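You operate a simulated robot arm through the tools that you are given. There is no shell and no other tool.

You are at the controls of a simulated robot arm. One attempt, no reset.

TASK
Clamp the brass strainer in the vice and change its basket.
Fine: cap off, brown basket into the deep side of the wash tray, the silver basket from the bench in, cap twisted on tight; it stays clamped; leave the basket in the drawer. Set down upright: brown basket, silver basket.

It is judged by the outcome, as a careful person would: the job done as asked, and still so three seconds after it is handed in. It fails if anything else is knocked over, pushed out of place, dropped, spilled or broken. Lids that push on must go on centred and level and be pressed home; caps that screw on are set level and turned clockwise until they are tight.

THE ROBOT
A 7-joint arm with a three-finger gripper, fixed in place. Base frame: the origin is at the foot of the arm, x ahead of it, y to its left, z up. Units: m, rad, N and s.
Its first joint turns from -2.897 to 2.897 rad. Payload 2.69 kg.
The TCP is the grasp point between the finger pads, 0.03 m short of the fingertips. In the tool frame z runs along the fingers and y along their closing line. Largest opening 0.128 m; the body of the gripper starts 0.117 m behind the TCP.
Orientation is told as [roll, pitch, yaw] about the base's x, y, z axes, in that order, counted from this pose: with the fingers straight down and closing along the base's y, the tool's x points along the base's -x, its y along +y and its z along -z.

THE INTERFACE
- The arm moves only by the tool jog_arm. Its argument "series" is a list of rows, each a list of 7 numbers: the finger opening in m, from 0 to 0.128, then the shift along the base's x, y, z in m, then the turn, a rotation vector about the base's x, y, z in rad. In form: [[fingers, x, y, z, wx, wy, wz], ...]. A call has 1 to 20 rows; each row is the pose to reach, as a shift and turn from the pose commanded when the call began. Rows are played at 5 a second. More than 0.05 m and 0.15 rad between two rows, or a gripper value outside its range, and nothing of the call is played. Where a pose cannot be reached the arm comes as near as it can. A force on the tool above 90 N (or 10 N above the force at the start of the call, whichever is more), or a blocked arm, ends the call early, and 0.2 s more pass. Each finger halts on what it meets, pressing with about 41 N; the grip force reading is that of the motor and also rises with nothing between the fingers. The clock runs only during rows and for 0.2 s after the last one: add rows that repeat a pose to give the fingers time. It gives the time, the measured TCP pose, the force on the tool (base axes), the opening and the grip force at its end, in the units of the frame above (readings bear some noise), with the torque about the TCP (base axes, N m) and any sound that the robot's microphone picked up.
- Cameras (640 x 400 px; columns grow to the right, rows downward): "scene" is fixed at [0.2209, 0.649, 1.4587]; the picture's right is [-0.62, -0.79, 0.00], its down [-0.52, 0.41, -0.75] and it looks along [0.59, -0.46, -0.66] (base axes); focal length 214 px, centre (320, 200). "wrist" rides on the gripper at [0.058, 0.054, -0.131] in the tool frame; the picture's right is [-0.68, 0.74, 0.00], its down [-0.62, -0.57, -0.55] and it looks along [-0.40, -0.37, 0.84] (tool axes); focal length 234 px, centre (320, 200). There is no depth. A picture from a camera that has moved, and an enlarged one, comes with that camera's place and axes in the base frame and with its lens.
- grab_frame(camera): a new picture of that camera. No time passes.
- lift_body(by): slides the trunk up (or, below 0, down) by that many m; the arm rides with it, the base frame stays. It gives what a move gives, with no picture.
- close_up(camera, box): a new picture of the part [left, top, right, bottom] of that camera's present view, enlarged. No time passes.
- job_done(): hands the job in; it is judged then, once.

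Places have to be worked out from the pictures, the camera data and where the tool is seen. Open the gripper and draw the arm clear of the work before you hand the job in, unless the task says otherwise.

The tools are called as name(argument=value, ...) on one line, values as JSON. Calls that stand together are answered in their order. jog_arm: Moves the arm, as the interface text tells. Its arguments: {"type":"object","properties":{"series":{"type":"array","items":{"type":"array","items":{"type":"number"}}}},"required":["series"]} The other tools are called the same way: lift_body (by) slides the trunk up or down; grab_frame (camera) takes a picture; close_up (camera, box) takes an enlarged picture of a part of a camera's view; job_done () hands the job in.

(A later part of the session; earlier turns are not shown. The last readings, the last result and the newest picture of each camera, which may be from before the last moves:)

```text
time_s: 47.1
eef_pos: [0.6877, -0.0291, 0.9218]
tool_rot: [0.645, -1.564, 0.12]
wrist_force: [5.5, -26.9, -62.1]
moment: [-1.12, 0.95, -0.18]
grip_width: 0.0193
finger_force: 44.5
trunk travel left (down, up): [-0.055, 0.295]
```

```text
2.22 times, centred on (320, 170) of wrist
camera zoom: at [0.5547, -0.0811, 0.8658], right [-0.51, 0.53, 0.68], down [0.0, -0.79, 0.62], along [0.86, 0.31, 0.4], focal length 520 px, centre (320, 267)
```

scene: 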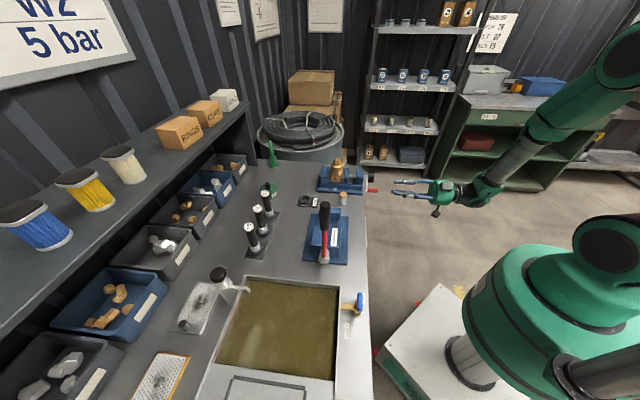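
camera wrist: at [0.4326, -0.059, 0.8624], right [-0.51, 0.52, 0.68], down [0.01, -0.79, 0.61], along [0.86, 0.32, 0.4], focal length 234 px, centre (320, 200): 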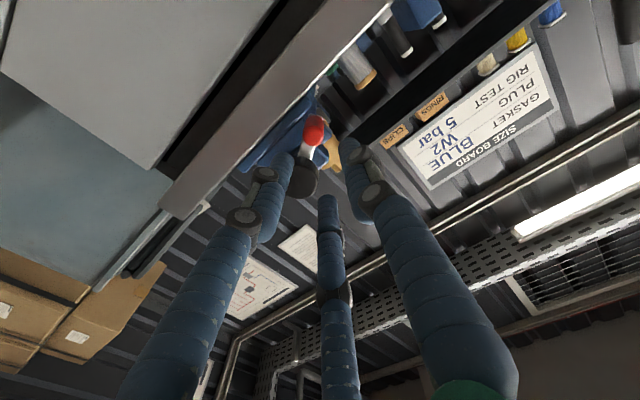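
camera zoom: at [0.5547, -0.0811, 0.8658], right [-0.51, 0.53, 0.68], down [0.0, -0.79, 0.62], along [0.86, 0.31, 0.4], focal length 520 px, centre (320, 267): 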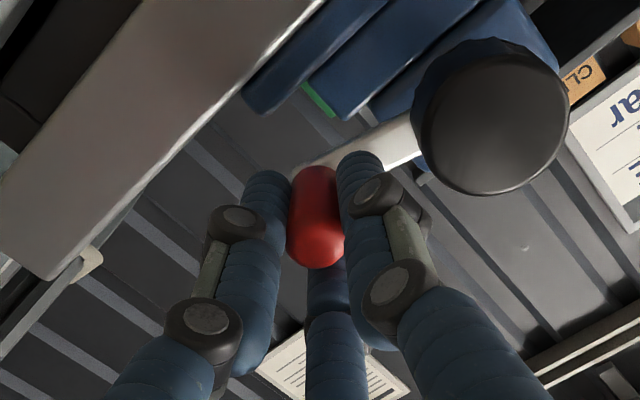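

Torque continues to build. I push a final small step and then check that it holds after release.

jog_arm(series=[[0.005, 0.001, -0.001, 0.004, 0, 0, 0], [0.005, 0.0015, -0.0015, 0.008, 0, 0, 0]])

close_up(camera="scene", box=[335, 145, 385, 195])

```text
time_s: 47.7
eef_pos: [0.689, -0.0292, 0.9302]
tool_rot: [0.611, -1.561, 0.153]
wrist_force: [0.2, -31.0, -67.2]
moment: [-1.09, 0.84, -0.42]
grip_width: 0.02
finger_force: 44.6
trunk travel left (down, up): [-0.055, 0.295]
```

```text
8.00 times, centred on (360, 170) of scene
camera zoom: at [0.2209, 0.649, 1.4587], right [-0.62, -0.79, 0.0], down [-0.52, 0.41, -0.75], along [0.59, -0.46, -0.66], focal length 1716 px, centre (0, 440)
```

zoom: 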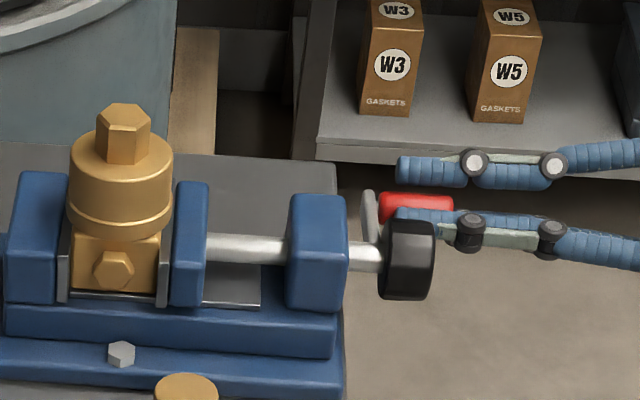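

The torque is near 4 N·m. I release the handle now and check that the vice holds.

jog_arm(series=[[0.015, 0, 0, -0.004, 0, 0, 0], [0.03, 0, 0, -0.006, 0, 0, 0], [0.036, 0, 0, -0.006, 0, 0, 0]])

close_up(camera="scene", box=[335, 145, 385, 195])

close_up(camera="wrist", box=[220, 60, 420, 260])

```text
time_s: 48.5
eef_pos: [0.6873, -0.0296, 0.9297]
tool_rot: [-2.209, -1.568, 2.98]
wrist_force: [-0.2, 0.8, -0.6]
moment: [0.01, 0.01, -0.05]
grip_width: 0.0362
finger_force: 0.1
trunk travel left (down, up): [-0.055, 0.295]
```

```text
8.00 times, centred on (360, 170) of scene
camera zoom: at [0.2209, 0.649, 1.4587], right [-0.62, -0.79, 0.0], down [-0.52, 0.41, -0.75], along [0.59, -0.46, -0.66], focal length 1716 px, centre (0, 440)
```

zoom: 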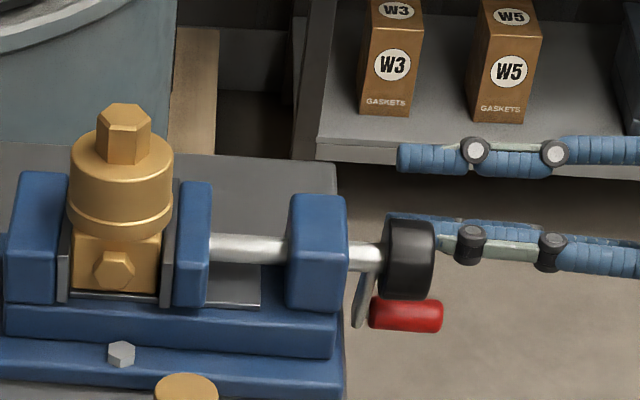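

```text
2.00 times, centred on (320, 160) of wrist
camera zoom: at [0.5553, -0.0817, 0.8719], right [-0.52, 0.53, 0.67], down [0.0, -0.79, 0.62], along [0.86, 0.32, 0.41], focal length 468 px, centre (320, 280)
```

zoom: 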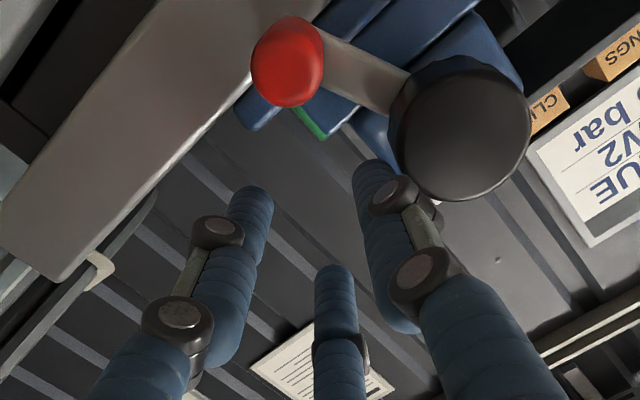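

The crank sprang back after release, so I look closely at whether the block is still pinched.

close_up(camera="scene", box=[337, 150, 367, 180])

close_up(camera="scene", box=[365, 160, 395, 190])

```text
13.33 times, centred on (352, 165) of scene
camera zoom: at [0.2209, 0.649, 1.4587], right [-0.62, -0.79, 0.0], down [-0.52, 0.41, -0.75], along [0.59, -0.46, -0.66], focal length 2860 px, centre (-107, 667)
```

zoom: 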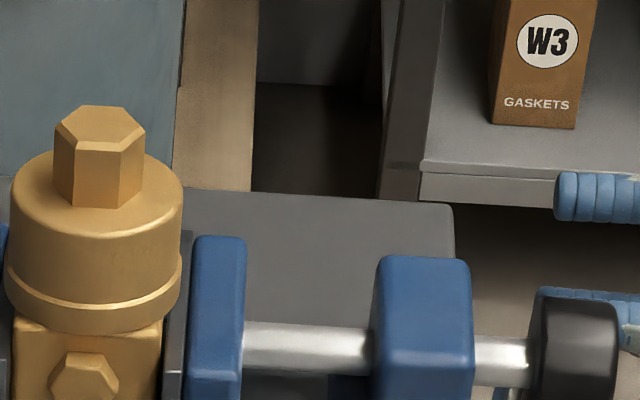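

```text
13.33 times, centred on (380, 175) of scene
camera zoom: at [0.2209, 0.649, 1.4587], right [-0.62, -0.79, 0.0], down [-0.52, 0.41, -0.75], along [0.59, -0.46, -0.66], focal length 2860 px, centre (-480, 533)
```

zoom: 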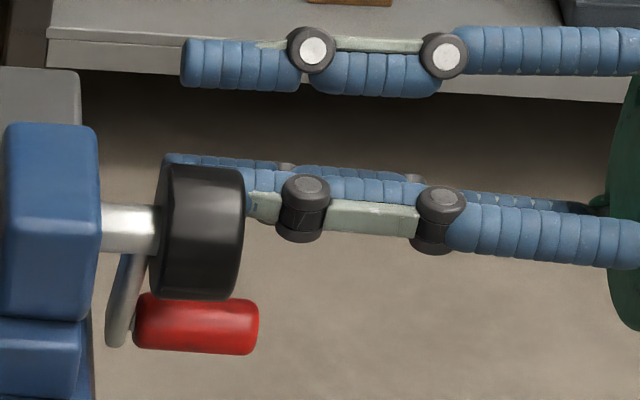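

The block still stands between the jaws, but the crank unwound to about φ ≈ 297°. I go back to the handle there (l ≈ −0.462, z ≈ 0.881) to feel how much resistance remains.

jog_arm(series=[[0.036, -0.0324, -0.0312, 0, 0, 0, 0], [0.036, -0.0449, -0.0182, -0.025, 0, 0, 0], [0.036, -0.0574, -0.0053, -0.049, 0, 0, 0], [0.036, -0.0574, -0.0053, -0.049, 0, 0, 0]])

close_up(camera="wrist", box=[220, 60, 420, 260])

close_up(camera="scene", box=[335, 145, 415, 215])

```text
time_s: 49.5
eef_pos: [0.6302, -0.0336, 0.8802]
tool_rot: [-2.355, -1.573, 3.127]
wrist_force: [0.6, 0.4, -0.1]
moment: [0.0, -0.01, -0.01]
grip_width: 0.036
finger_force: 0.1
trunk travel left (down, up): [-0.055, 0.295]
```

```text
2.00 times, centred on (320, 160) of wrist
camera zoom: at [0.4976, -0.0856, 0.8224], right [-0.51, 0.53, 0.68], down [0.0, -0.79, 0.62], along [0.86, 0.32, 0.4], focal length 468 px, centre (320, 280)
```

zoom: 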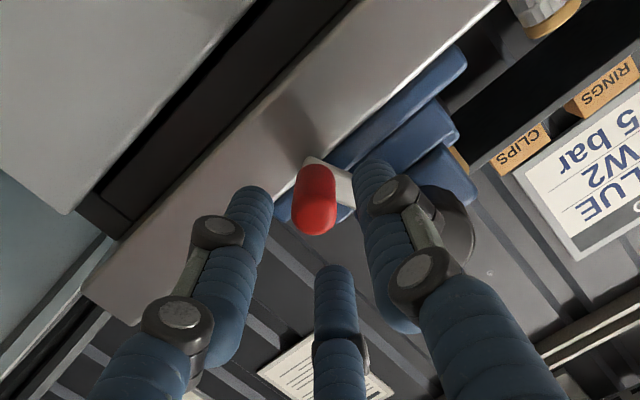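

```text
5.71 times, centred on (375, 180) of scene
camera zoom: at [0.2209, 0.649, 1.4587], right [-0.62, -0.79, 0.0], down [-0.52, 0.41, -0.75], along [0.59, -0.46, -0.66], focal length 1226 px, centre (6, 314)
```

zoom: 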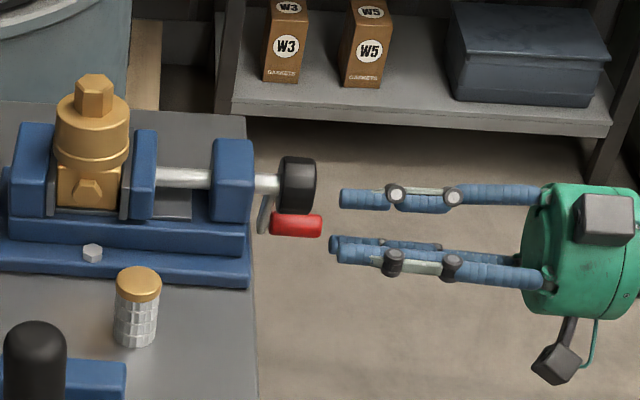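

Aligned. I move in, grip the handle and read the force.

jog_arm(series=[[0.036, 0.0155, 0.0149, 0, 0, 0, 0], [0.036, 0.031, 0.0298, 0, 0, 0, 0], [0.02, 0.031, 0.0298, 0, 0, 0, 0], [0.005, 0.031, 0.0298, 0, 0, 0, 0], [0.005, 0.031, 0.0298, 0, 0, 0, 0], [0.005, 0.031, 0.0298, 0, 0, 0, 0]])

```text
time_s: 50.9
eef_pos: [0.661, -0.0024, 0.8801]
tool_rot: [0.14, -1.57, 0.63]
wrist_force: [4.7, 3.2, -4.0]
moment: [-0.07, 0.09, 0.12]
grip_width: 0.0173
finger_force: 43.4
trunk travel left (down, up): [-0.055, 0.295]
```

I turn 16° and read the resistance.

jog_arm(series=[[0.005, 0.0046, -0.0048, 0.0036, 0, 0, 0], [0.005, 0.0089, -0.0093, 0.0082, 0, 0, 0]])

close_up(camera="scene", box=[335, 145, 385, 195])

```text
time_s: 51.5
eef_pos: [0.6713, -0.0134, 0.8881]
tool_rot: [-0.174, -1.568, 0.943]
wrist_force: [30.5, 18.3, -12.1]
moment: [-0.2, 0.18, -0.11]
grip_width: 0.0176
finger_force: 43.3
trunk travel left (down, up): [-0.055, 0.295]
```

```text
8.00 times, centred on (360, 170) of scene
camera zoom: at [0.2209, 0.649, 1.4587], right [-0.62, -0.79, 0.0], down [-0.52, 0.41, -0.75], along [0.59, -0.46, -0.66], focal length 1716 px, centre (0, 440)
```

zoom: 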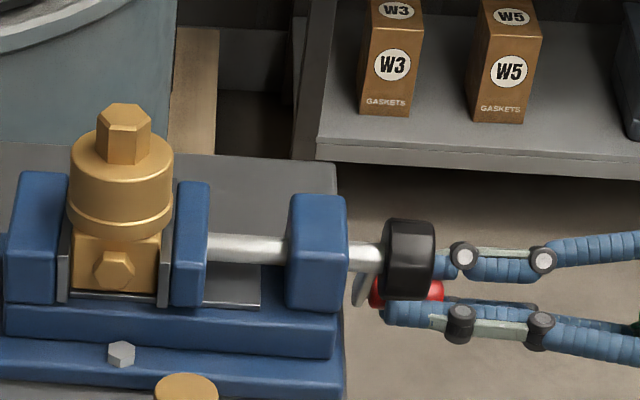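

There is no tangential resistance yet, so the springback had unclamped it. I continue a little and will stop at a moderate torque, then release gently.

jog_arm(series=[[0.005, 0.0053, -0.0041, 0.0046, 0, 0, 0], [0.005, 0.0094, -0.0069, 0.0109, 0, 0, 0]])

jog_arm(series=[[0.005, 0, 0, 0, 0, 0, 0], [0.005, 0, 0, 0, 0, 0, 0]])

close_up(camera="scene", box=[335, 145, 385, 195])

```text
time_s: 52.1
eef_pos: [0.6782, -0.0196, 0.8962]
tool_rot: [0.827, -1.566, -0.055]
wrist_force: [-4.9, 4.4, -18.4]
moment: [-0.55, 0.59, 0.46]
grip_width: 0.0176
finger_force: 42.5
trunk travel left (down, up): [-0.055, 0.295]
```

```text
time_s: 52.7
eef_pos: [0.6781, -0.0208, 0.8965]
tool_rot: [0.894, -1.568, -0.123]
wrist_force: [-11.1, -3.1, -22.0]
moment: [-0.59, 0.66, 0.3]
grip_width: 0.0174
finger_force: 43.3
trunk travel left (down, up): [-0.055, 0.295]
```

```text
8.00 times, centred on (360, 170) of scene
camera zoom: at [0.2209, 0.649, 1.4587], right [-0.62, -0.79, 0.0], down [-0.52, 0.41, -0.75], along [0.59, -0.46, -0.66], focal length 1716 px, centre (0, 440)
```

zoom: 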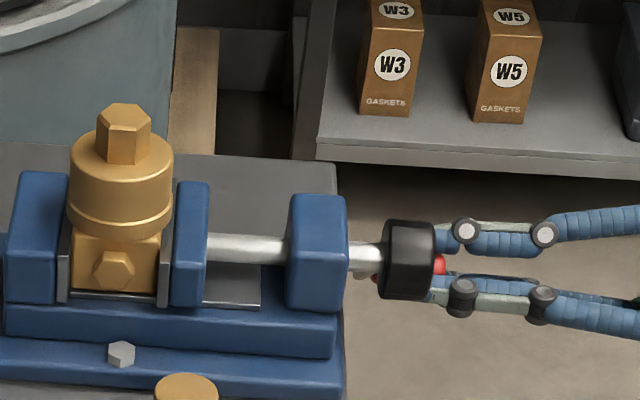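

About 21 N tangential (1.2 N·m) is held. I open the fingers slowly so the crank can settle gently.

jog_arm(series=[[0.012, 0, 0, 0, 0, 0, 0], [0.015, 0, 0, 0, 0, 0, 0], [0.017, 0, 0, 0, 0, 0, 0], [0.018, 0, 0, 0, 0, 0, 0], [0.019, 0, 0, 0, 0, 0, 0], [0.02, 0, 0, 0, 0, 0, 0], [0.022, 0, 0, 0, 0, 0, 0], [0.03, 0, 0, 0, 0, 0, 0], [0.036, 0, 0, 0, 0, 0, 0]])

close_up(camera="scene", box=[335, 145, 385, 195])

close_up(camera="wrist", box=[220, 60, 420, 260])

```text
time_s: 54.7
eef_pos: [0.6797, -0.0206, 0.8984]
tool_rot: [0.588, -1.571, 0.182]
wrist_force: [0.3, -0.3, 0.6]
moment: [0.0, -0.01, -0.02]
grip_width: 0.0361
finger_force: 0.1
trunk travel left (down, up): [-0.055, 0.295]
```

```text
8.00 times, centred on (360, 170) of scene
camera zoom: at [0.2209, 0.649, 1.4587], right [-0.62, -0.79, 0.0], down [-0.52, 0.41, -0.75], along [0.59, -0.46, -0.66], focal length 1716 px, centre (0, 440)
```

zoom: 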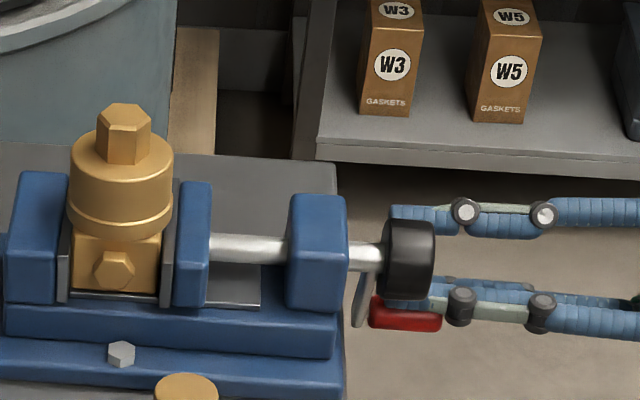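

```text
2.00 times, centred on (320, 160) of wrist
camera zoom: at [0.5465, -0.0726, 0.8406], right [-0.51, 0.53, 0.68], down [0.0, -0.79, 0.62], along [0.86, 0.32, 0.4], focal length 468 px, centre (320, 280)
```

zoom: 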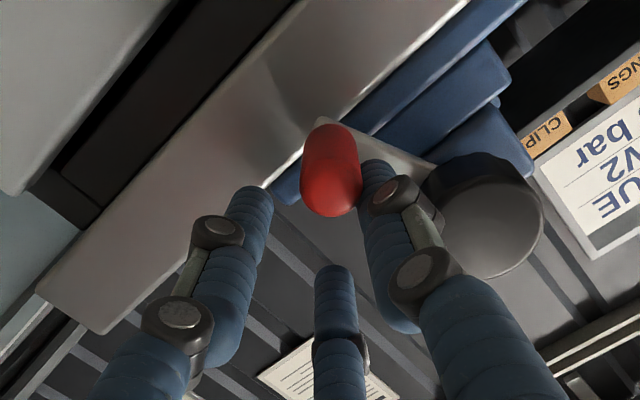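

The crank settled back at about the same angle (≈297°). I zoom on the block/jaw boundary to see whether it is touching.

close_up(camera="scene", box=[340, 166, 362, 186])

close_up(camera="scene", box=[374, 165, 396, 187])

```text
16.00 times, centred on (351, 176) of scene
camera zoom: at [0.2209, 0.649, 1.4587], right [-0.62, -0.79, 0.0], down [-0.52, 0.41, -0.75], along [0.59, -0.46, -0.66], focal length 3432 px, centre (-176, 584)
```

zoom: 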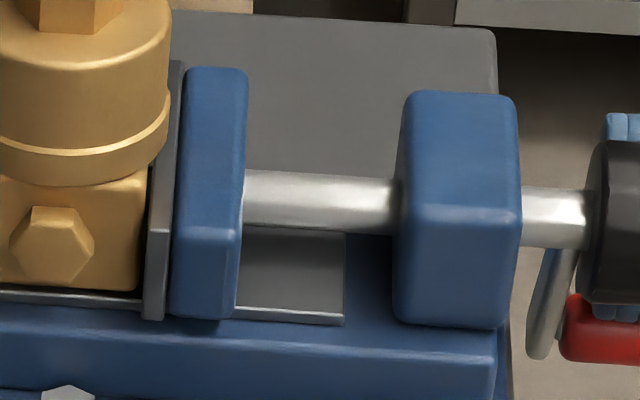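

```text
16.00 times, centred on (385, 176) of scene
camera zoom: at [0.2209, 0.649, 1.4587], right [-0.62, -0.79, 0.0], down [-0.52, 0.41, -0.75], along [0.59, -0.46, -0.66], focal length 3432 px, centre (-720, 584)
```

zoom: 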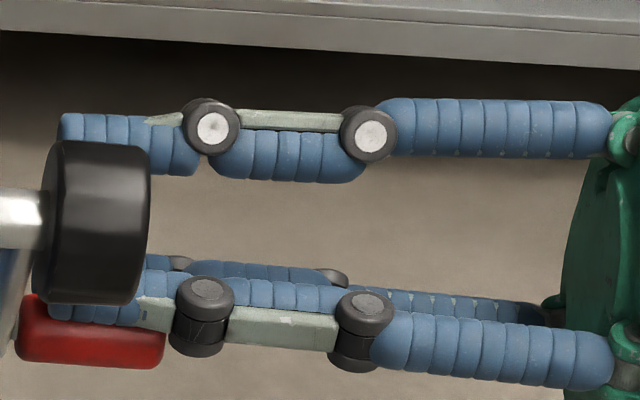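

There is about a 1 mm gap, so the crank needs real torque that my friction grip could not deliver. I retract and roll the hand 90° so the fingers push the handle directly along its path.

jog_arm(series=[[0.036, -0.018, -0.0174, 0, 0, 0, 0], [0.036, -0.036, -0.0347, 0, 0, 0, 0], [0.036, -0.0396, -0.0311, -0.004, 0.101, 0.097, 0], [0.036, -0.0432, -0.0275, -0.008, 0.202, 0.194, 0], [0.036, -0.0468, -0.0239, -0.012, 0.303, 0.291, 0], [0.036, -0.0504, -0.0203, -0.016, 0.404, 0.388, 0], [0.036, -0.0533, -0.0167, -0.018, 0.504, 0.485, 0], [0.036, -0.0533, -0.0167, -0.018, 0.605, 0.582, 0], [0.036, -0.0533, -0.0167, -0.018, 0.706, 0.68, 0], [0.036, -0.0533, -0.0167, -0.018, 0.807, 0.777, 0], [0.036, -0.0533, -0.0167, -0.018, 0.908, 0.874, 0], [0.036, -0.0533, -0.0167, -0.018, 1.009, 0.971, 0], [0.036, -0.0533, -0.0167, -0.018, 1.11, 1.068, 0], [0.036, -0.0533, -0.0167, -0.018, 1.132, 1.089, 0], [0.036, -0.0533, -0.0167, -0.018, 1.132, 1.089, 0]])

grab_frame(camera="wrist")

close_up(camera="scene", box=[335, 145, 415, 215])

```text
time_s: 57.9
eef_pos: [0.6259, -0.0376, 0.8805]
tool_rot: [1.575, 0.002, -0.805]
wrist_force: [-0.2, -0.2, 0.0]
moment: [0.04, 0.02, 0.01]
grip_width: 0.036
finger_force: 0.0
trunk travel left (down, up): [-0.055, 0.295]
```

```text
taken
camera wrist: at [0.4897, -0.0861, 0.9348], right [0.47, -0.49, 0.74], down [0.03, -0.82, -0.57], along [0.88, 0.29, -0.37], focal length 234 px, centre (320, 200)
```

wrist: 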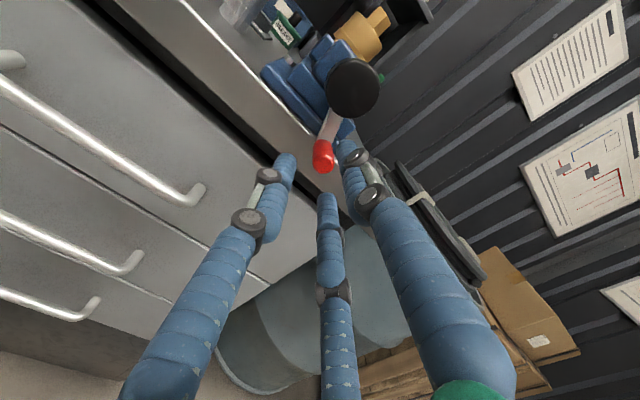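

```text
5.71 times, centred on (375, 180) of scene
camera zoom: at [0.2209, 0.649, 1.4587], right [-0.62, -0.79, 0.0], down [-0.52, 0.41, -0.75], along [0.59, -0.46, -0.66], focal length 1226 px, centre (6, 314)
```

zoom: 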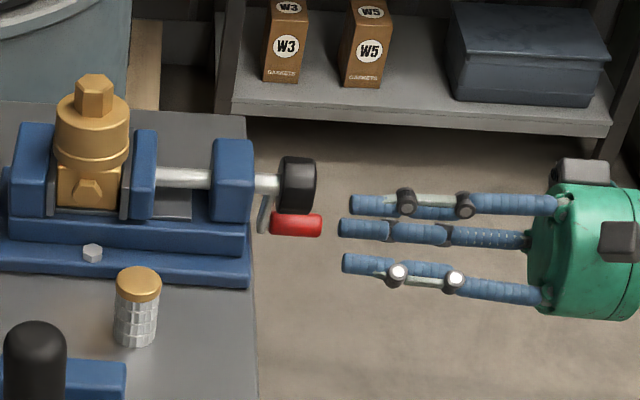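

The roll worked. I locate the handle in this view.

close_up(camera="wrist", box=[250, 40, 420, 210])

```text
2.35 times, centred on (335, 125) of wrist
camera zoom: at [0.4897, -0.0861, 0.9348], right [0.47, -0.49, 0.74], down [0.03, -0.82, -0.57], along [0.88, 0.29, -0.37], focal length 551 px, centre (285, 376)
```

zoom: 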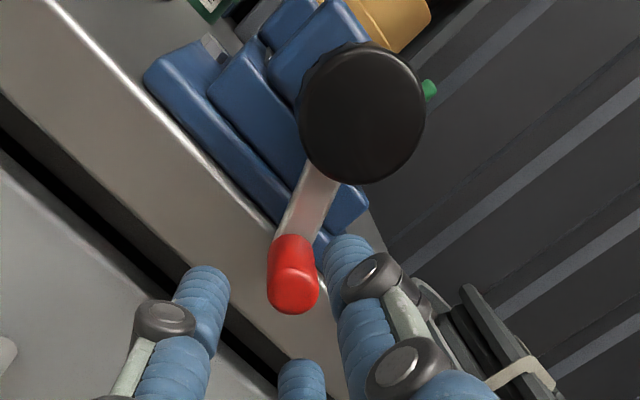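

The handle end is at l ≈ −0.462, z ≈ 0.8827 and the spindle axis at about (−0.438, 0.934), R ≈ 0.0575. I move in and grip with the fingers above and below the handle.

jog_arm(series=[[0.036, 0.0127, 0.0109, 0.002, 0, 0, 0], [0.036, 0.0247, 0.0224, 0.002, 0, 0, 0], [0.036, 0.0367, 0.034, 0.002, 0, 0, 0], [0.02, 0.0367, 0.034, 0.002, 0, 0, 0], [0.005, 0.0367, 0.034, 0.002, 0, 0, 0], [0.005, 0.0367, 0.034, 0.002, 0, 0, 0], [0.005, 0.0367, 0.034, 0.002, 0, 0, 0]])

close_up(camera="wrist", box=[230, 40, 430, 240])

close_up(camera="scene", box=[335, 145, 415, 215])

```text
time_s: 59.5
eef_pos: [0.662, -0.003, 0.8825]
tool_rot: [1.573, 0.0, -0.804]
wrist_force: [3.9, 1.5, -4.3]
moment: [-0.12, 0.11, 0.08]
grip_width: 0.0209
finger_force: 11.8
trunk travel left (down, up): [-0.055, 0.295]
```

```text
2.00 times, centred on (330, 140) of wrist
camera zoom: at [0.526, -0.0517, 0.9376], right [0.47, -0.49, 0.74], down [0.03, -0.82, -0.57], along [0.88, 0.29, -0.37], focal length 468 px, centre (300, 320)
```

zoom: 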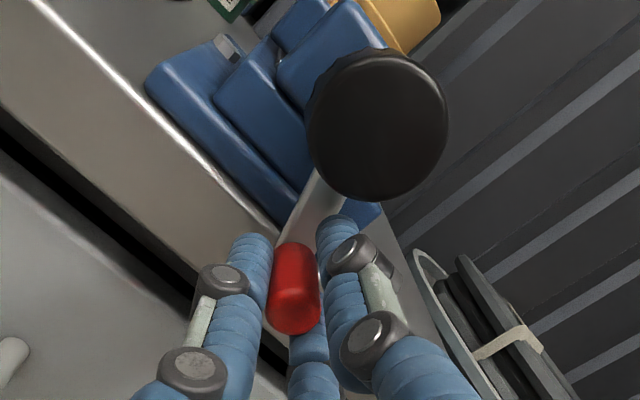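

```text
5.71 times, centred on (375, 180) of scene
camera zoom: at [0.2209, 0.649, 1.4587], right [-0.62, -0.79, 0.0], down [-0.52, 0.41, -0.75], along [0.59, -0.46, -0.66], focal length 1226 px, centre (6, 314)
```

zoom: 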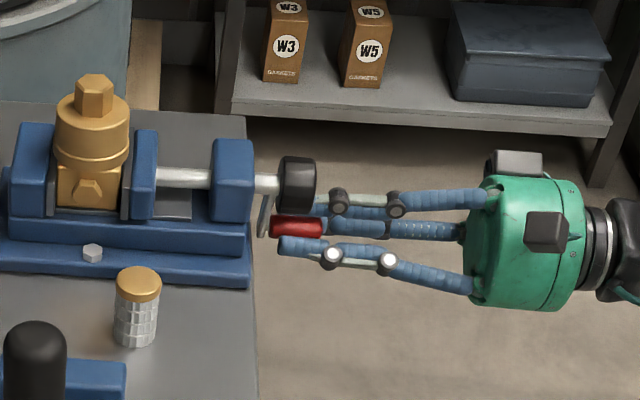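

Gripped well. I turn the crank counter-clockwise again, now with the fingers pushing directly.

jog_arm(series=[[0.005, 0.0049, -0.005, 0.0032, 0, 0, 0], [0.005, 0.0093, -0.0097, 0.0078, 0, 0, 0], [0.005, 0.0133, -0.0138, 0.0134, 0, 0, 0], [0.005, 0.0167, -0.0174, 0.0196, 0, 0, 0], [0.005, 0.0194, -0.0202, 0.0265, 0, 0, 0]])

jog_arm(series=[[0.005, 0.0021, -0.0021, 0.0074, 0, 0, 0], [0.005, 0.0034, -0.0035, 0.0151, 0, 0, 0]])

close_up(camera="scene", box=[335, 145, 385, 195])

```text
time_s: 60.7
eef_pos: [0.6843, -0.0263, 0.913]
tool_rot: [1.576, -0.005, -0.81]
wrist_force: [1.7, 0.0, -0.8]
moment: [0.05, -0.07, 0.08]
grip_width: 0.0044
finger_force: 0.0
trunk travel left (down, up): [-0.055, 0.295]
```

```text
time_s: 61.3
eef_pos: [0.6851, -0.0275, 0.9265]
tool_rot: [1.573, -0.001, -0.805]
wrist_force: [-0.4, 0.5, 0.7]
moment: [-0.01, -0.07, -0.03]
grip_width: 0.005
finger_force: 0.1
trunk travel left (down, up): [-0.055, 0.295]
```

```text
8.00 times, centred on (360, 170) of scene
camera zoom: at [0.2209, 0.649, 1.4587], right [-0.62, -0.79, 0.0], down [-0.52, 0.41, -0.75], along [0.59, -0.46, -0.66], focal length 1716 px, centre (0, 440)
```

zoom: 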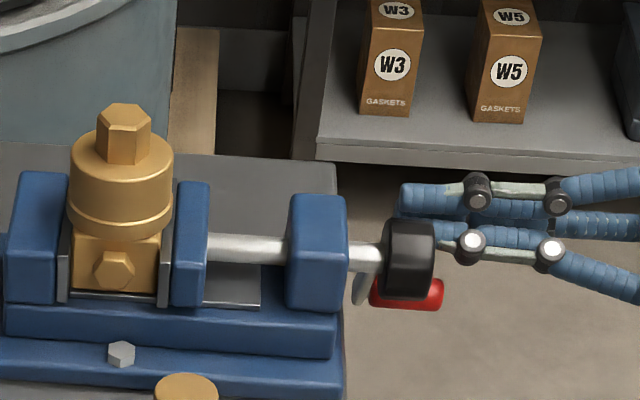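

The handle slipped out of the fingers, but the crank stayed further closed this time. I check the jaw contact and crank position.

close_up(camera="scene", box=[340, 166, 362, 186])

close_up(camera="wrist", box=[190, 20, 430, 240])

```text
16.00 times, centred on (351, 176) of scene
camera zoom: at [0.2209, 0.649, 1.4587], right [-0.62, -0.79, 0.0], down [-0.52, 0.41, -0.75], along [0.59, -0.46, -0.66], focal length 3432 px, centre (-176, 584)
```

zoom: 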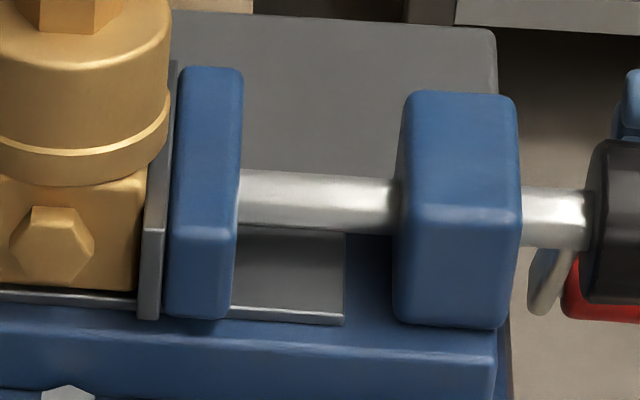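

```text
1.82 times, centred on (310, 130) of wrist
camera zoom: at [0.5491, -0.0759, 0.9807], right [0.47, -0.49, 0.74], down [0.03, -0.82, -0.57], along [0.88, 0.29, -0.37], focal length 426 px, centre (338, 327)
```

zoom: 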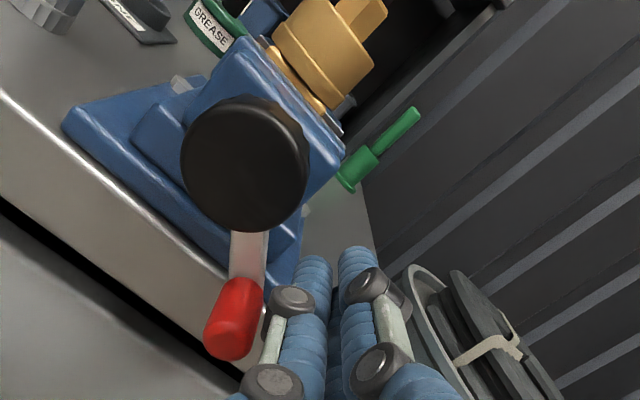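

The jaw is now flush against the block with the crank resting at about 310°, so friction holds it in contact. The slip came from too weak a finger force (12 N). I regrip the handle with full force and add a modest preload.

jog_arm(series=[[0.02, -0.018, -0.0173, 0, 0, 0, 0], [0.036, -0.036, -0.0347, 0, 0, 0, 0], [0.036, -0.0434, -0.027, -0.017, 0, 0, 0], [0.036, -0.0508, -0.0193, -0.034, 0, 0, 0], [0.036, -0.0508, -0.0193, -0.034, 0, 0, 0]])

close_up(camera="wrist", box=[230, 40, 430, 240])

```text
time_s: 62.5
eef_pos: [0.6341, -0.0465, 0.8914]
tool_rot: [1.574, 0.001, -0.804]
wrist_force: [-0.2, -0.5, 0.3]
moment: [0.02, 0.0, 0.0]
grip_width: 0.0357
finger_force: 0.1
trunk travel left (down, up): [-0.055, 0.295]
```

```text
2.00 times, centred on (330, 140) of wrist
camera zoom: at [0.4979, -0.0953, 0.9451], right [0.47, -0.49, 0.74], down [0.03, -0.82, -0.57], along [0.88, 0.29, -0.37], focal length 468 px, centre (300, 320)
```

zoom: 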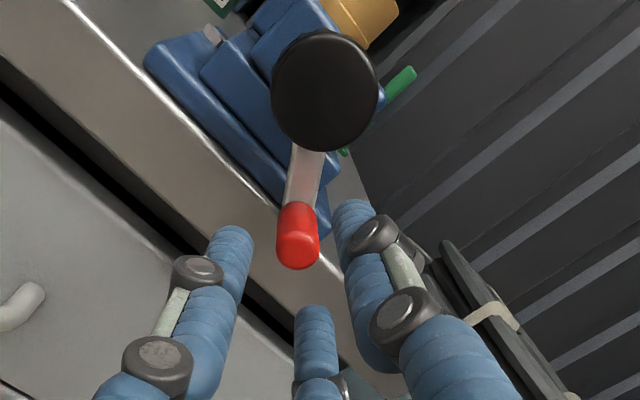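

Aligned on the handle. I move in, close, and wait for full grip force.

jog_arm(series=[[0.036, 0.018, 0.0173, -0.001, 0, 0, 0], [0.036, 0.036, 0.0347, -0.001, 0, 0, 0], [0.02, 0.036, 0.0347, -0.001, 0, 0, 0], [0.0, 0.036, 0.0347, -0.001, 0, 0, 0], [0.0, 0.036, 0.0347, -0.001, 0, 0, 0], [0.0, 0.036, 0.0347, -0.001, 0, 0, 0], [0.0, 0.036, 0.0347, -0.001, 0, 0, 0], [0.0, 0.036, 0.0347, -0.001, 0, 0, 0], [0.0, 0.036, 0.0347, -0.001, 0, 0, 0]])

```text
time_s: 64.5
eef_pos: [0.6684, -0.0101, 0.8905]
tool_rot: [1.575, 0.0, -0.804]
wrist_force: [3.7, -2.6, -6.6]
moment: [-0.14, 0.1, 0.41]
grip_width: 0.0208
finger_force: 41.1
trunk travel left (down, up): [-0.055, 0.295]
```

Grip is at 41 N now. I turn 18° further and read the resistance.

jog_arm(series=[[0.0, 0.0035, -0.0037, 0.0029, 0, 0, 0], [0.0, 0.0063, -0.0066, 0.0071, 0, 0, 0], [0.0, 0.0088, -0.0092, 0.0117, 0, 0, 0], [0.0, 0.0088, -0.0092, 0.0117, 0, 0, 0]])

close_up(camera="scene", box=[335, 145, 385, 195])

```text
time_s: 65.5
eef_pos: [0.6768, -0.0189, 0.9003]
tool_rot: [1.574, 0.003, -0.801]
wrist_force: [-13.5, 9.9, -9.1]
moment: [-0.49, 0.61, 0.94]
grip_width: 0.0205
finger_force: 41.2
trunk travel left (down, up): [-0.055, 0.295]
```

```text
8.00 times, centred on (360, 170) of scene
camera zoom: at [0.2209, 0.649, 1.4587], right [-0.62, -0.79, 0.0], down [-0.52, 0.41, -0.75], along [0.59, -0.46, -0.66], focal length 1716 px, centre (0, 440)
```

zoom: 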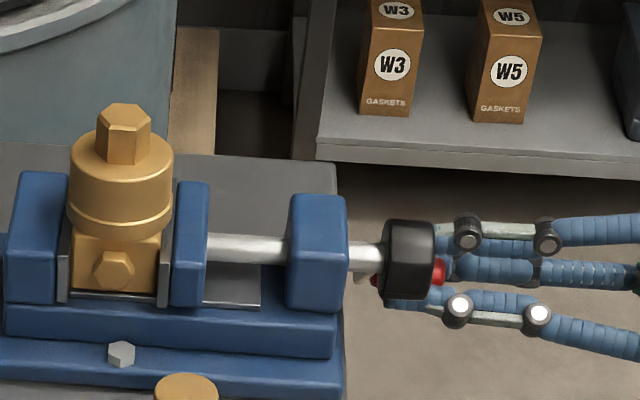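

About 17 N tangential (1 N·m). I keep tightening with this stronger push to see if it seats firmly.

jog_arm(series=[[0.0, 0.0028, -0.0029, 0.0066, 0, 0, 0], [0.0, 0.0049, -0.005, 0.0137, 0, 0, 0], [0.0, 0.0062, -0.0065, 0.0212, 0, 0, 0], [0.0, 0.0069, -0.0071, 0.0289, 0, 0, 0]])

close_up(camera="scene", box=[335, 145, 385, 195])

```text
time_s: 66.5
eef_pos: [0.6865, -0.0292, 0.9266]
tool_rot: [1.57, 0.004, -0.806]
wrist_force: [-7.5, -5.6, -55.5]
moment: [-0.92, 0.95, 0.42]
grip_width: 0.0219
finger_force: 41.0
trunk travel left (down, up): [-0.055, 0.295]
```

```text
8.00 times, centred on (360, 170) of scene
camera zoom: at [0.2209, 0.649, 1.4587], right [-0.62, -0.79, 0.0], down [-0.52, 0.41, -0.75], along [0.59, -0.46, -0.66], focal length 1716 px, centre (0, 440)
```

zoom: 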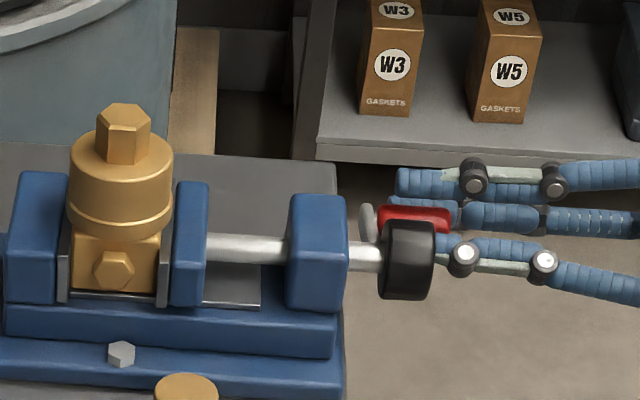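

The resistance is 55 N and climbing. I continue a little further over.

jog_arm(series=[[0.0, 0, 0, 0.0077, 0, 0, 0], [0.0, -0.0009, 0.0009, 0.0154, 0, 0, 0], [0.0, -0.0025, 0.0026, 0.0228, 0, 0, 0]])

close_up(camera="scene", box=[335, 145, 385, 195])

```text
time_s: 67.3
eef_pos: [0.6837, -0.0272, 0.9543]
tool_rot: [1.577, -0.003, -0.806]
wrist_force: [0.3, 0.0, 0.0]
moment: [-0.03, -0.01, 0.01]
grip_width: 0.0021
finger_force: 31.2
trunk travel left (down, up): [-0.055, 0.295]
```

```text
8.00 times, centred on (360, 170) of scene
camera zoom: at [0.2209, 0.649, 1.4587], right [-0.62, -0.79, 0.0], down [-0.52, 0.41, -0.75], along [0.59, -0.46, -0.66], focal length 1716 px, centre (0, 440)
```

zoom: 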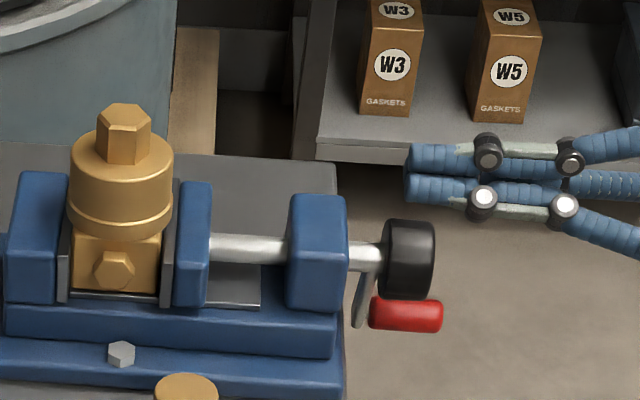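

The handle slipped past the 41 N finger limit and sprang back. I will now preload moderately, then ease back until the handle force is only about 5 N before letting go, so that friction holds the clamp.

jog_arm(series=[[0.02, -0.018, -0.0173, 0, 0, 0, 0], [0.036, -0.036, -0.0347, 0, 0, 0, 0], [0.036, -0.0469, -0.0234, -0.036, 0, 0, 0], [0.036, -0.0577, -0.0121, -0.0716, 0, 0, 0], [0.036, -0.0577, -0.0121, -0.0716, 0, 0, 0]])

close_up(camera="wrist", box=[230, 40, 430, 240])

```text
time_s: 68.5
eef_pos: [0.6274, -0.0368, 0.879]
tool_rot: [1.574, 0.0, -0.805]
wrist_force: [0.0, -0.7, -0.7]
moment: [0.05, -0.01, 0.02]
grip_width: 0.0359
finger_force: 0.0
trunk travel left (down, up): [-0.055, 0.295]
```

```text
2.00 times, centred on (330, 140) of wrist
camera zoom: at [0.4915, -0.0858, 0.9332], right [0.47, -0.49, 0.74], down [0.03, -0.82, -0.57], along [0.88, 0.29, -0.37], focal length 468 px, centre (300, 320)
```

zoom: 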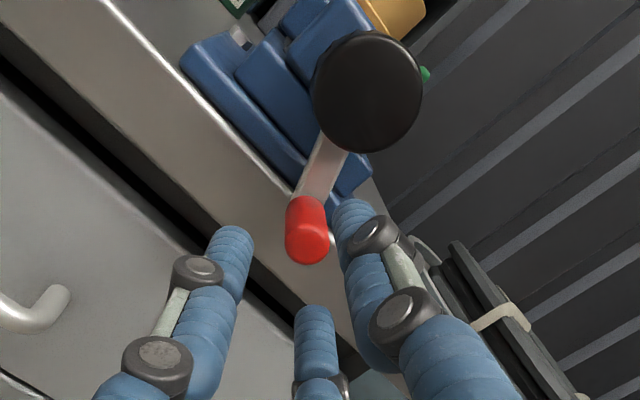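

I move in on the handle and grip with full force.

jog_arm(series=[[0.036, 0.018, 0.016, 0.0034, 0, 0, 0], [0.036, 0.0353, 0.0326, 0.0034, 0, 0, 0], [0.02, 0.0353, 0.0326, 0.0034, 0, 0, 0], [0.0, 0.0353, 0.0326, 0.0034, 0, 0, 0], [0.0, 0.0353, 0.0326, 0.0034, 0, 0, 0], [0.0, 0.0353, 0.0326, 0.0034, 0, 0, 0], [0.0, 0.0353, 0.0326, 0.0034, 0, 0, 0], [0.0, 0.0353, 0.0326, 0.0034, 0, 0, 0]])

```text
time_s: 70.3
eef_pos: [0.6612, -0.0047, 0.8846]
tool_rot: [1.576, 0.0, -0.805]
wrist_force: [4.2, 0.8, -6.0]
moment: [-0.08, 0.09, 0.41]
grip_width: 0.0204
finger_force: 40.7
trunk travel left (down, up): [-0.055, 0.295]
```

I turn to about 326° for preload, then ease back to 318° and read the force.

jog_arm(series=[[0.0, 0.0038, -0.004, 0.0023, 0, 0, 0], [0.0, 0.0071, -0.0074, 0.0057, 0, 0, 0], [0.0, 0.0102, -0.0106, 0.0095, 0, 0, 0], [0.0, 0.0129, -0.0134, 0.0137, 0, 0, 0], [0.0, 0.0153, -0.0159, 0.0184, 0, 0, 0], [0.0, 0.0153, -0.0159, 0.0184, 0, 0, 0]])

jog_arm(series=[[0.0, -0.0012, 0.0013, -0.0023, 0, 0, 0], [0.0, -0.0024, 0.0025, -0.0047, 0, 0, 0], [0.0, -0.0032, 0.0034, -0.006, 0, 0, 0], [0.0, -0.0032, 0.0034, -0.006, 0, 0, 0]])

close_up(camera="scene", box=[340, 166, 362, 186])

```text
time_s: 71.7
eef_pos: [0.6775, -0.0207, 0.9013]
tool_rot: [1.572, 0.005, -0.807]
wrist_force: [9.1, -13.3, -38.7]
moment: [-1.37, 1.29, 0.22]
grip_width: 0.02
finger_force: 41.3
trunk travel left (down, up): [-0.055, 0.295]
```

```text
time_s: 72.7
eef_pos: [0.6741, -0.0184, 0.8962]
tool_rot: [1.574, 0.001, -0.804]
wrist_force: [15.0, -8.4, -27.1]
moment: [-0.27, 0.2, -0.02]
grip_width: 0.0204
finger_force: 41.3
trunk travel left (down, up): [-0.055, 0.295]
```

```text
16.00 times, centred on (351, 176) of scene
camera zoom: at [0.2209, 0.649, 1.4587], right [-0.62, -0.79, 0.0], down [-0.52, 0.41, -0.75], along [0.59, -0.46, -0.66], focal length 3432 px, centre (-176, 584)
```

zoom: 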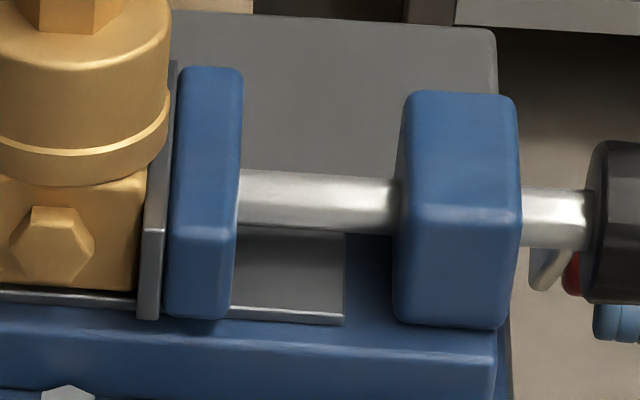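

The tangential force is about 9 N, but there is a 30 N radial stress. I relieve the radial part by moving outward slightly.

jog_arm(series=[[0.0, 0.001, -0.0011, -0.0014, 0, 0, 0], [0.0, 0.0018, -0.0019, -0.003, 0, 0, 0], [0.0, 0.0018, -0.0019, -0.003, 0, 0, 0]])

```text
time_s: 73.5
eef_pos: [0.6747, -0.0179, 0.8956]
tool_rot: [1.576, -0.001, -0.802]
wrist_force: [-9.0, 18.3, 9.2]
moment: [0.24, -0.16, 1.01]
grip_width: 0.0199
finger_force: 41.0
trunk travel left (down, up): [-0.055, 0.295]
```

I overshot slightly, so I back inward 1.7 mm and then release slowly with only about 6 N of tangential load.

jog_arm(series=[[0.0, -0.0009, 0.0009, 0.0011, 0, 0, 0], [0.0, -0.0009, 0.0009, 0.0011, 0, 0, 0]])

jog_arm(series=[[0.01, 0, 0, 0, 0, 0, 0], [0.016, 0, 0, 0, 0, 0, 0], [0.019, 0, 0, 0, 0, 0, 0], [0.02, 0, 0, 0, 0, 0, 0], [0.021, 0, 0, 0, 0, 0, 0], [0.022, 0, 0, 0, 0, 0, 0], [0.026, 0, 0, 0, 0, 0, 0], [0.036, 0, 0, 0, 0, 0, 0]])

close_up(camera="scene", box=[335, 145, 385, 195])

close_up(camera="wrist", box=[230, 40, 430, 240])

```text
time_s: 74.1
eef_pos: [0.6752, -0.0174, 0.894]
tool_rot: [1.574, 0.001, -0.805]
wrist_force: [3.9, 22.3, 3.3]
moment: [0.23, -0.16, 0.75]
grip_width: 0.0188
finger_force: 41.0
trunk travel left (down, up): [-0.055, 0.295]
```

```text
time_s: 75.9
eef_pos: [0.6735, -0.018, 0.8955]
tool_rot: [1.575, -0.001, -0.805]
wrist_force: [0.5, -0.6, 1.1]
moment: [-0.02, 0.0, 0.0]
grip_width: 0.036
finger_force: 0.2
trunk travel left (down, up): [-0.055, 0.295]
```

```text
8.00 times, centred on (360, 170) of scene
camera zoom: at [0.2209, 0.649, 1.4587], right [-0.62, -0.79, 0.0], down [-0.52, 0.41, -0.75], along [0.59, -0.46, -0.66], focal length 1716 px, centre (0, 440)
```

zoom: 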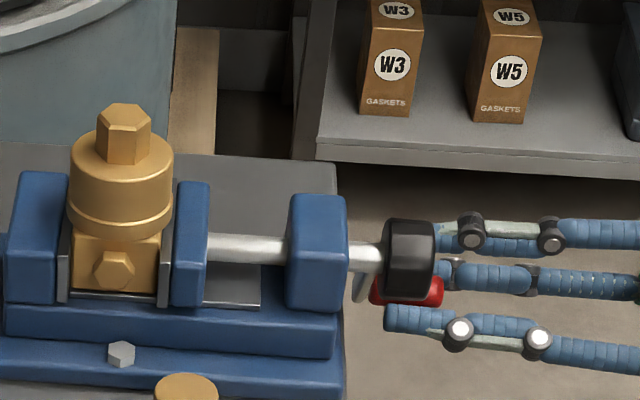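

```text
2.00 times, centred on (330, 140) of wrist
camera zoom: at [0.5387, -0.0674, 0.9488], right [0.47, -0.49, 0.74], down [0.03, -0.82, -0.57], along [0.88, 0.29, -0.37], focal length 468 px, centre (300, 320)
```

zoom: 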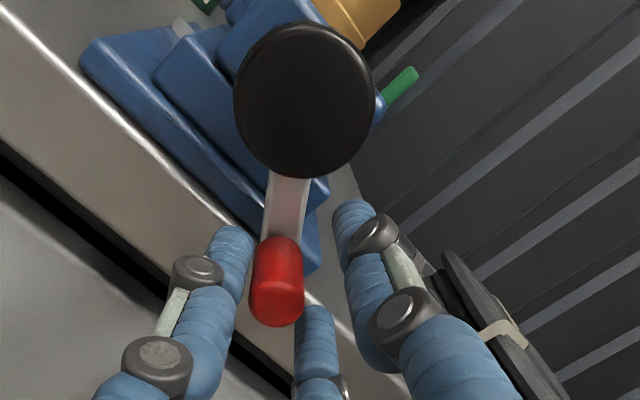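

The crank stays put at about 310° with the jaw flush on the block, so the strainer is held. I retract straight back, rise, and rotate the hand back to pointing down.

jog_arm(series=[[0.036, -0.018, -0.0173, 0, 0, 0, 0], [0.036, -0.036, -0.0347, 0, 0, 0, 0], [0.036, -0.05, -0.048, 0.02, 0, 0, 0], [0.036, -0.05, -0.048, 0.06, 0, 0, 0], [0.036, -0.05, -0.048, 0.1, 0, 0, 0], [0.036, -0.05, -0.048, 0.14, 0, 0, 0], [0.036, -0.05, -0.048, 0.18, 0, 0, 0]])

jog_arm(series=[[0.036, 0, 0, 0, -0.114, 0.0022, 0.0806], [0.036, 0, 0, 0, -0.228, 0.0044, 0.1612], [0.036, 0, 0, 0, -0.342, 0.0066, 0.2418], [0.036, 0, 0, 0, -0.456, 0.0087, 0.3225], [0.036, 0, 0, 0, -0.57, 0.0109, 0.4031], [0.036, 0, 0, 0, -0.6839, 0.0131, 0.4837], [0.036, 0, 0, 0, -0.7979, 0.0153, 0.5643], [0.036, 0, 0, 0, -0.9119, 0.0175, 0.6449], [0.036, 0, 0, 0, -1.0259, 0.0197, 0.7255], [0.036, 0, 0, 0, -1.1399, 0.0219, 0.8061], [0.036, 0, 0, 0, -1.2539, 0.0241, 0.8867], [0.036, 0, 0, 0, -1.3678, 0.0262, 0.9674], [0.036, 0, 0, 0, -1.4818, 0.0284, 1.048], [0.036, 0, 0, 0, -1.5958, 0.0306, 1.1286], [0.036, 0, 0, 0, -1.7098, 0.0328, 1.2092], [0.036, 0, 0, 0, -1.7098, 0.0328, 1.2092]])

grab_frame(camera="scene")

close_up(camera="scene", box=[335, 145, 385, 195])

```text
time_s: 77.5
eef_pos: [0.6221, -0.0673, 1.0743]
tool_rot: [1.574, 0.0, -0.804]
wrist_force: [-0.3, 0.1, 0.1]
moment: [0.03, -0.06, 0.02]
grip_width: 0.036
finger_force: 0.0
trunk travel left (down, up): [-0.055, 0.295]
```

```text
time_s: 80.9
eef_pos: [0.6227, -0.0654, 1.0743]
tool_rot: [0.005, 0.0, 0.767]
wrist_force: [-0.3, -0.3, -0.2]
moment: [0.02, -0.02, -0.02]
grip_width: 0.0359
finger_force: 0.1
trunk travel left (down, up): [-0.055, 0.295]
```

```text
taken
```

scene: 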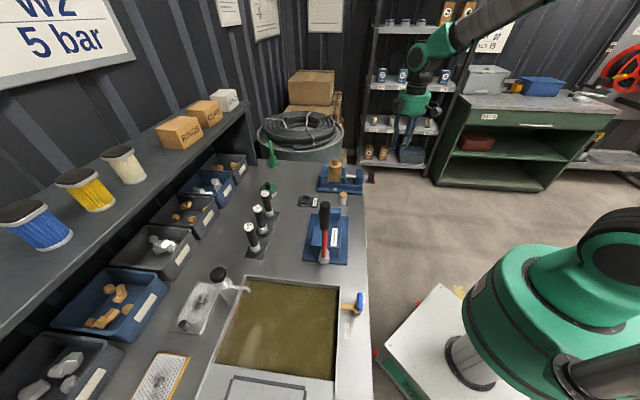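

```text
8.00 times, centred on (360, 170) of scene
camera zoom: at [0.2209, 0.649, 1.4587], right [-0.62, -0.79, 0.0], down [-0.52, 0.41, -0.75], along [0.59, -0.46, -0.66], focal length 1716 px, centre (0, 440)
```

zoom: 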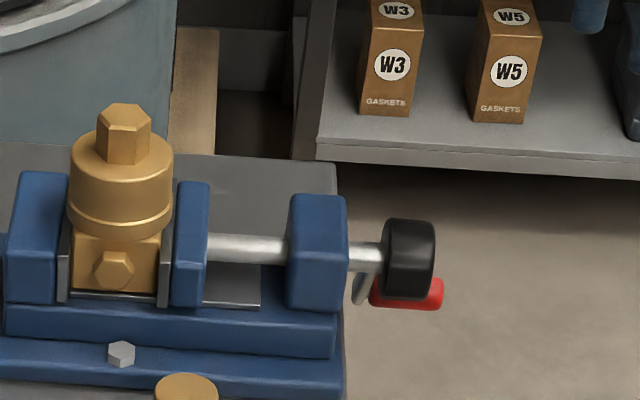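

The vice state is stable. I raise the trunk back and move over the strainer for a look at the cap.

lift_body(by=0.12)

jog_arm(series=[[0.06, 0.03, 0.04, 0, 0, 0, 0], [0.08, 0.06, 0.08, -0.02, 0, 0, 0], [0.08, 0.09, 0.12, -0.04, 0, 0, 0], [0.08, 0.12, 0.16, -0.06, 0, 0, 0], [0.08, 0.145, 0.2, -0.08, 0, 0, 0], [0.08, 0.145, 0.2, -0.08, 0, 0, 0]])

grab_frame(camera="wrist")

close_up(camera="wrist", box=[220, 50, 420, 250])

```text
time_s: 82.4
eef_pos: [0.6239, -0.0665, 1.1941]
tool_rot: [0.004, 0.0, 0.765]
wrist_force: [-1.3, 0.5, -1.4]
moment: [0.02, 0.04, 0.01]
grip_width: 0.0357
finger_force: 0.1
trunk travel left (down, up): [-0.175, 0.175]
```

```text
refused: row 2 steps farther than a row can; nothing moved
```

```text
taken
camera wrist: at [0.5443, -0.068, 1.3267], right [-0.02, 1.0, 0.0], down [0.84, 0.02, 0.55], along [0.55, 0.02, -0.84], focal length 234 px, centre (320, 200)
```

wrist: 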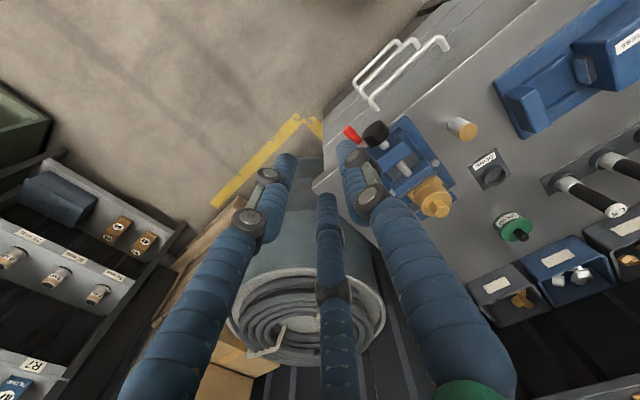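

```text
2.00 times, centred on (320, 150) of wrist
camera zoom: at [0.5443, -0.068, 1.3267], right [-0.02, 1.0, 0.0], down [0.84, 0.02, 0.55], along [0.55, 0.02, -0.84], focal length 468 px, centre (320, 300)
```

zoom: 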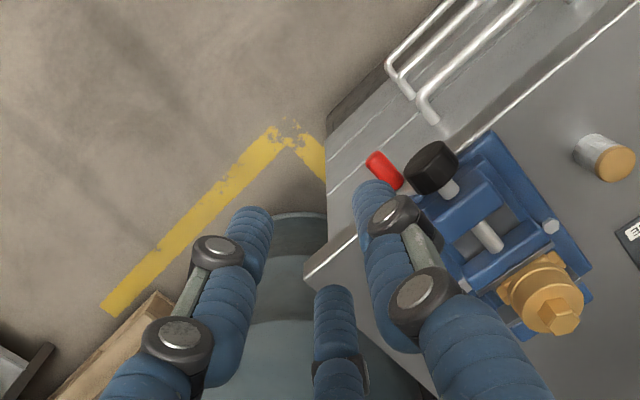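

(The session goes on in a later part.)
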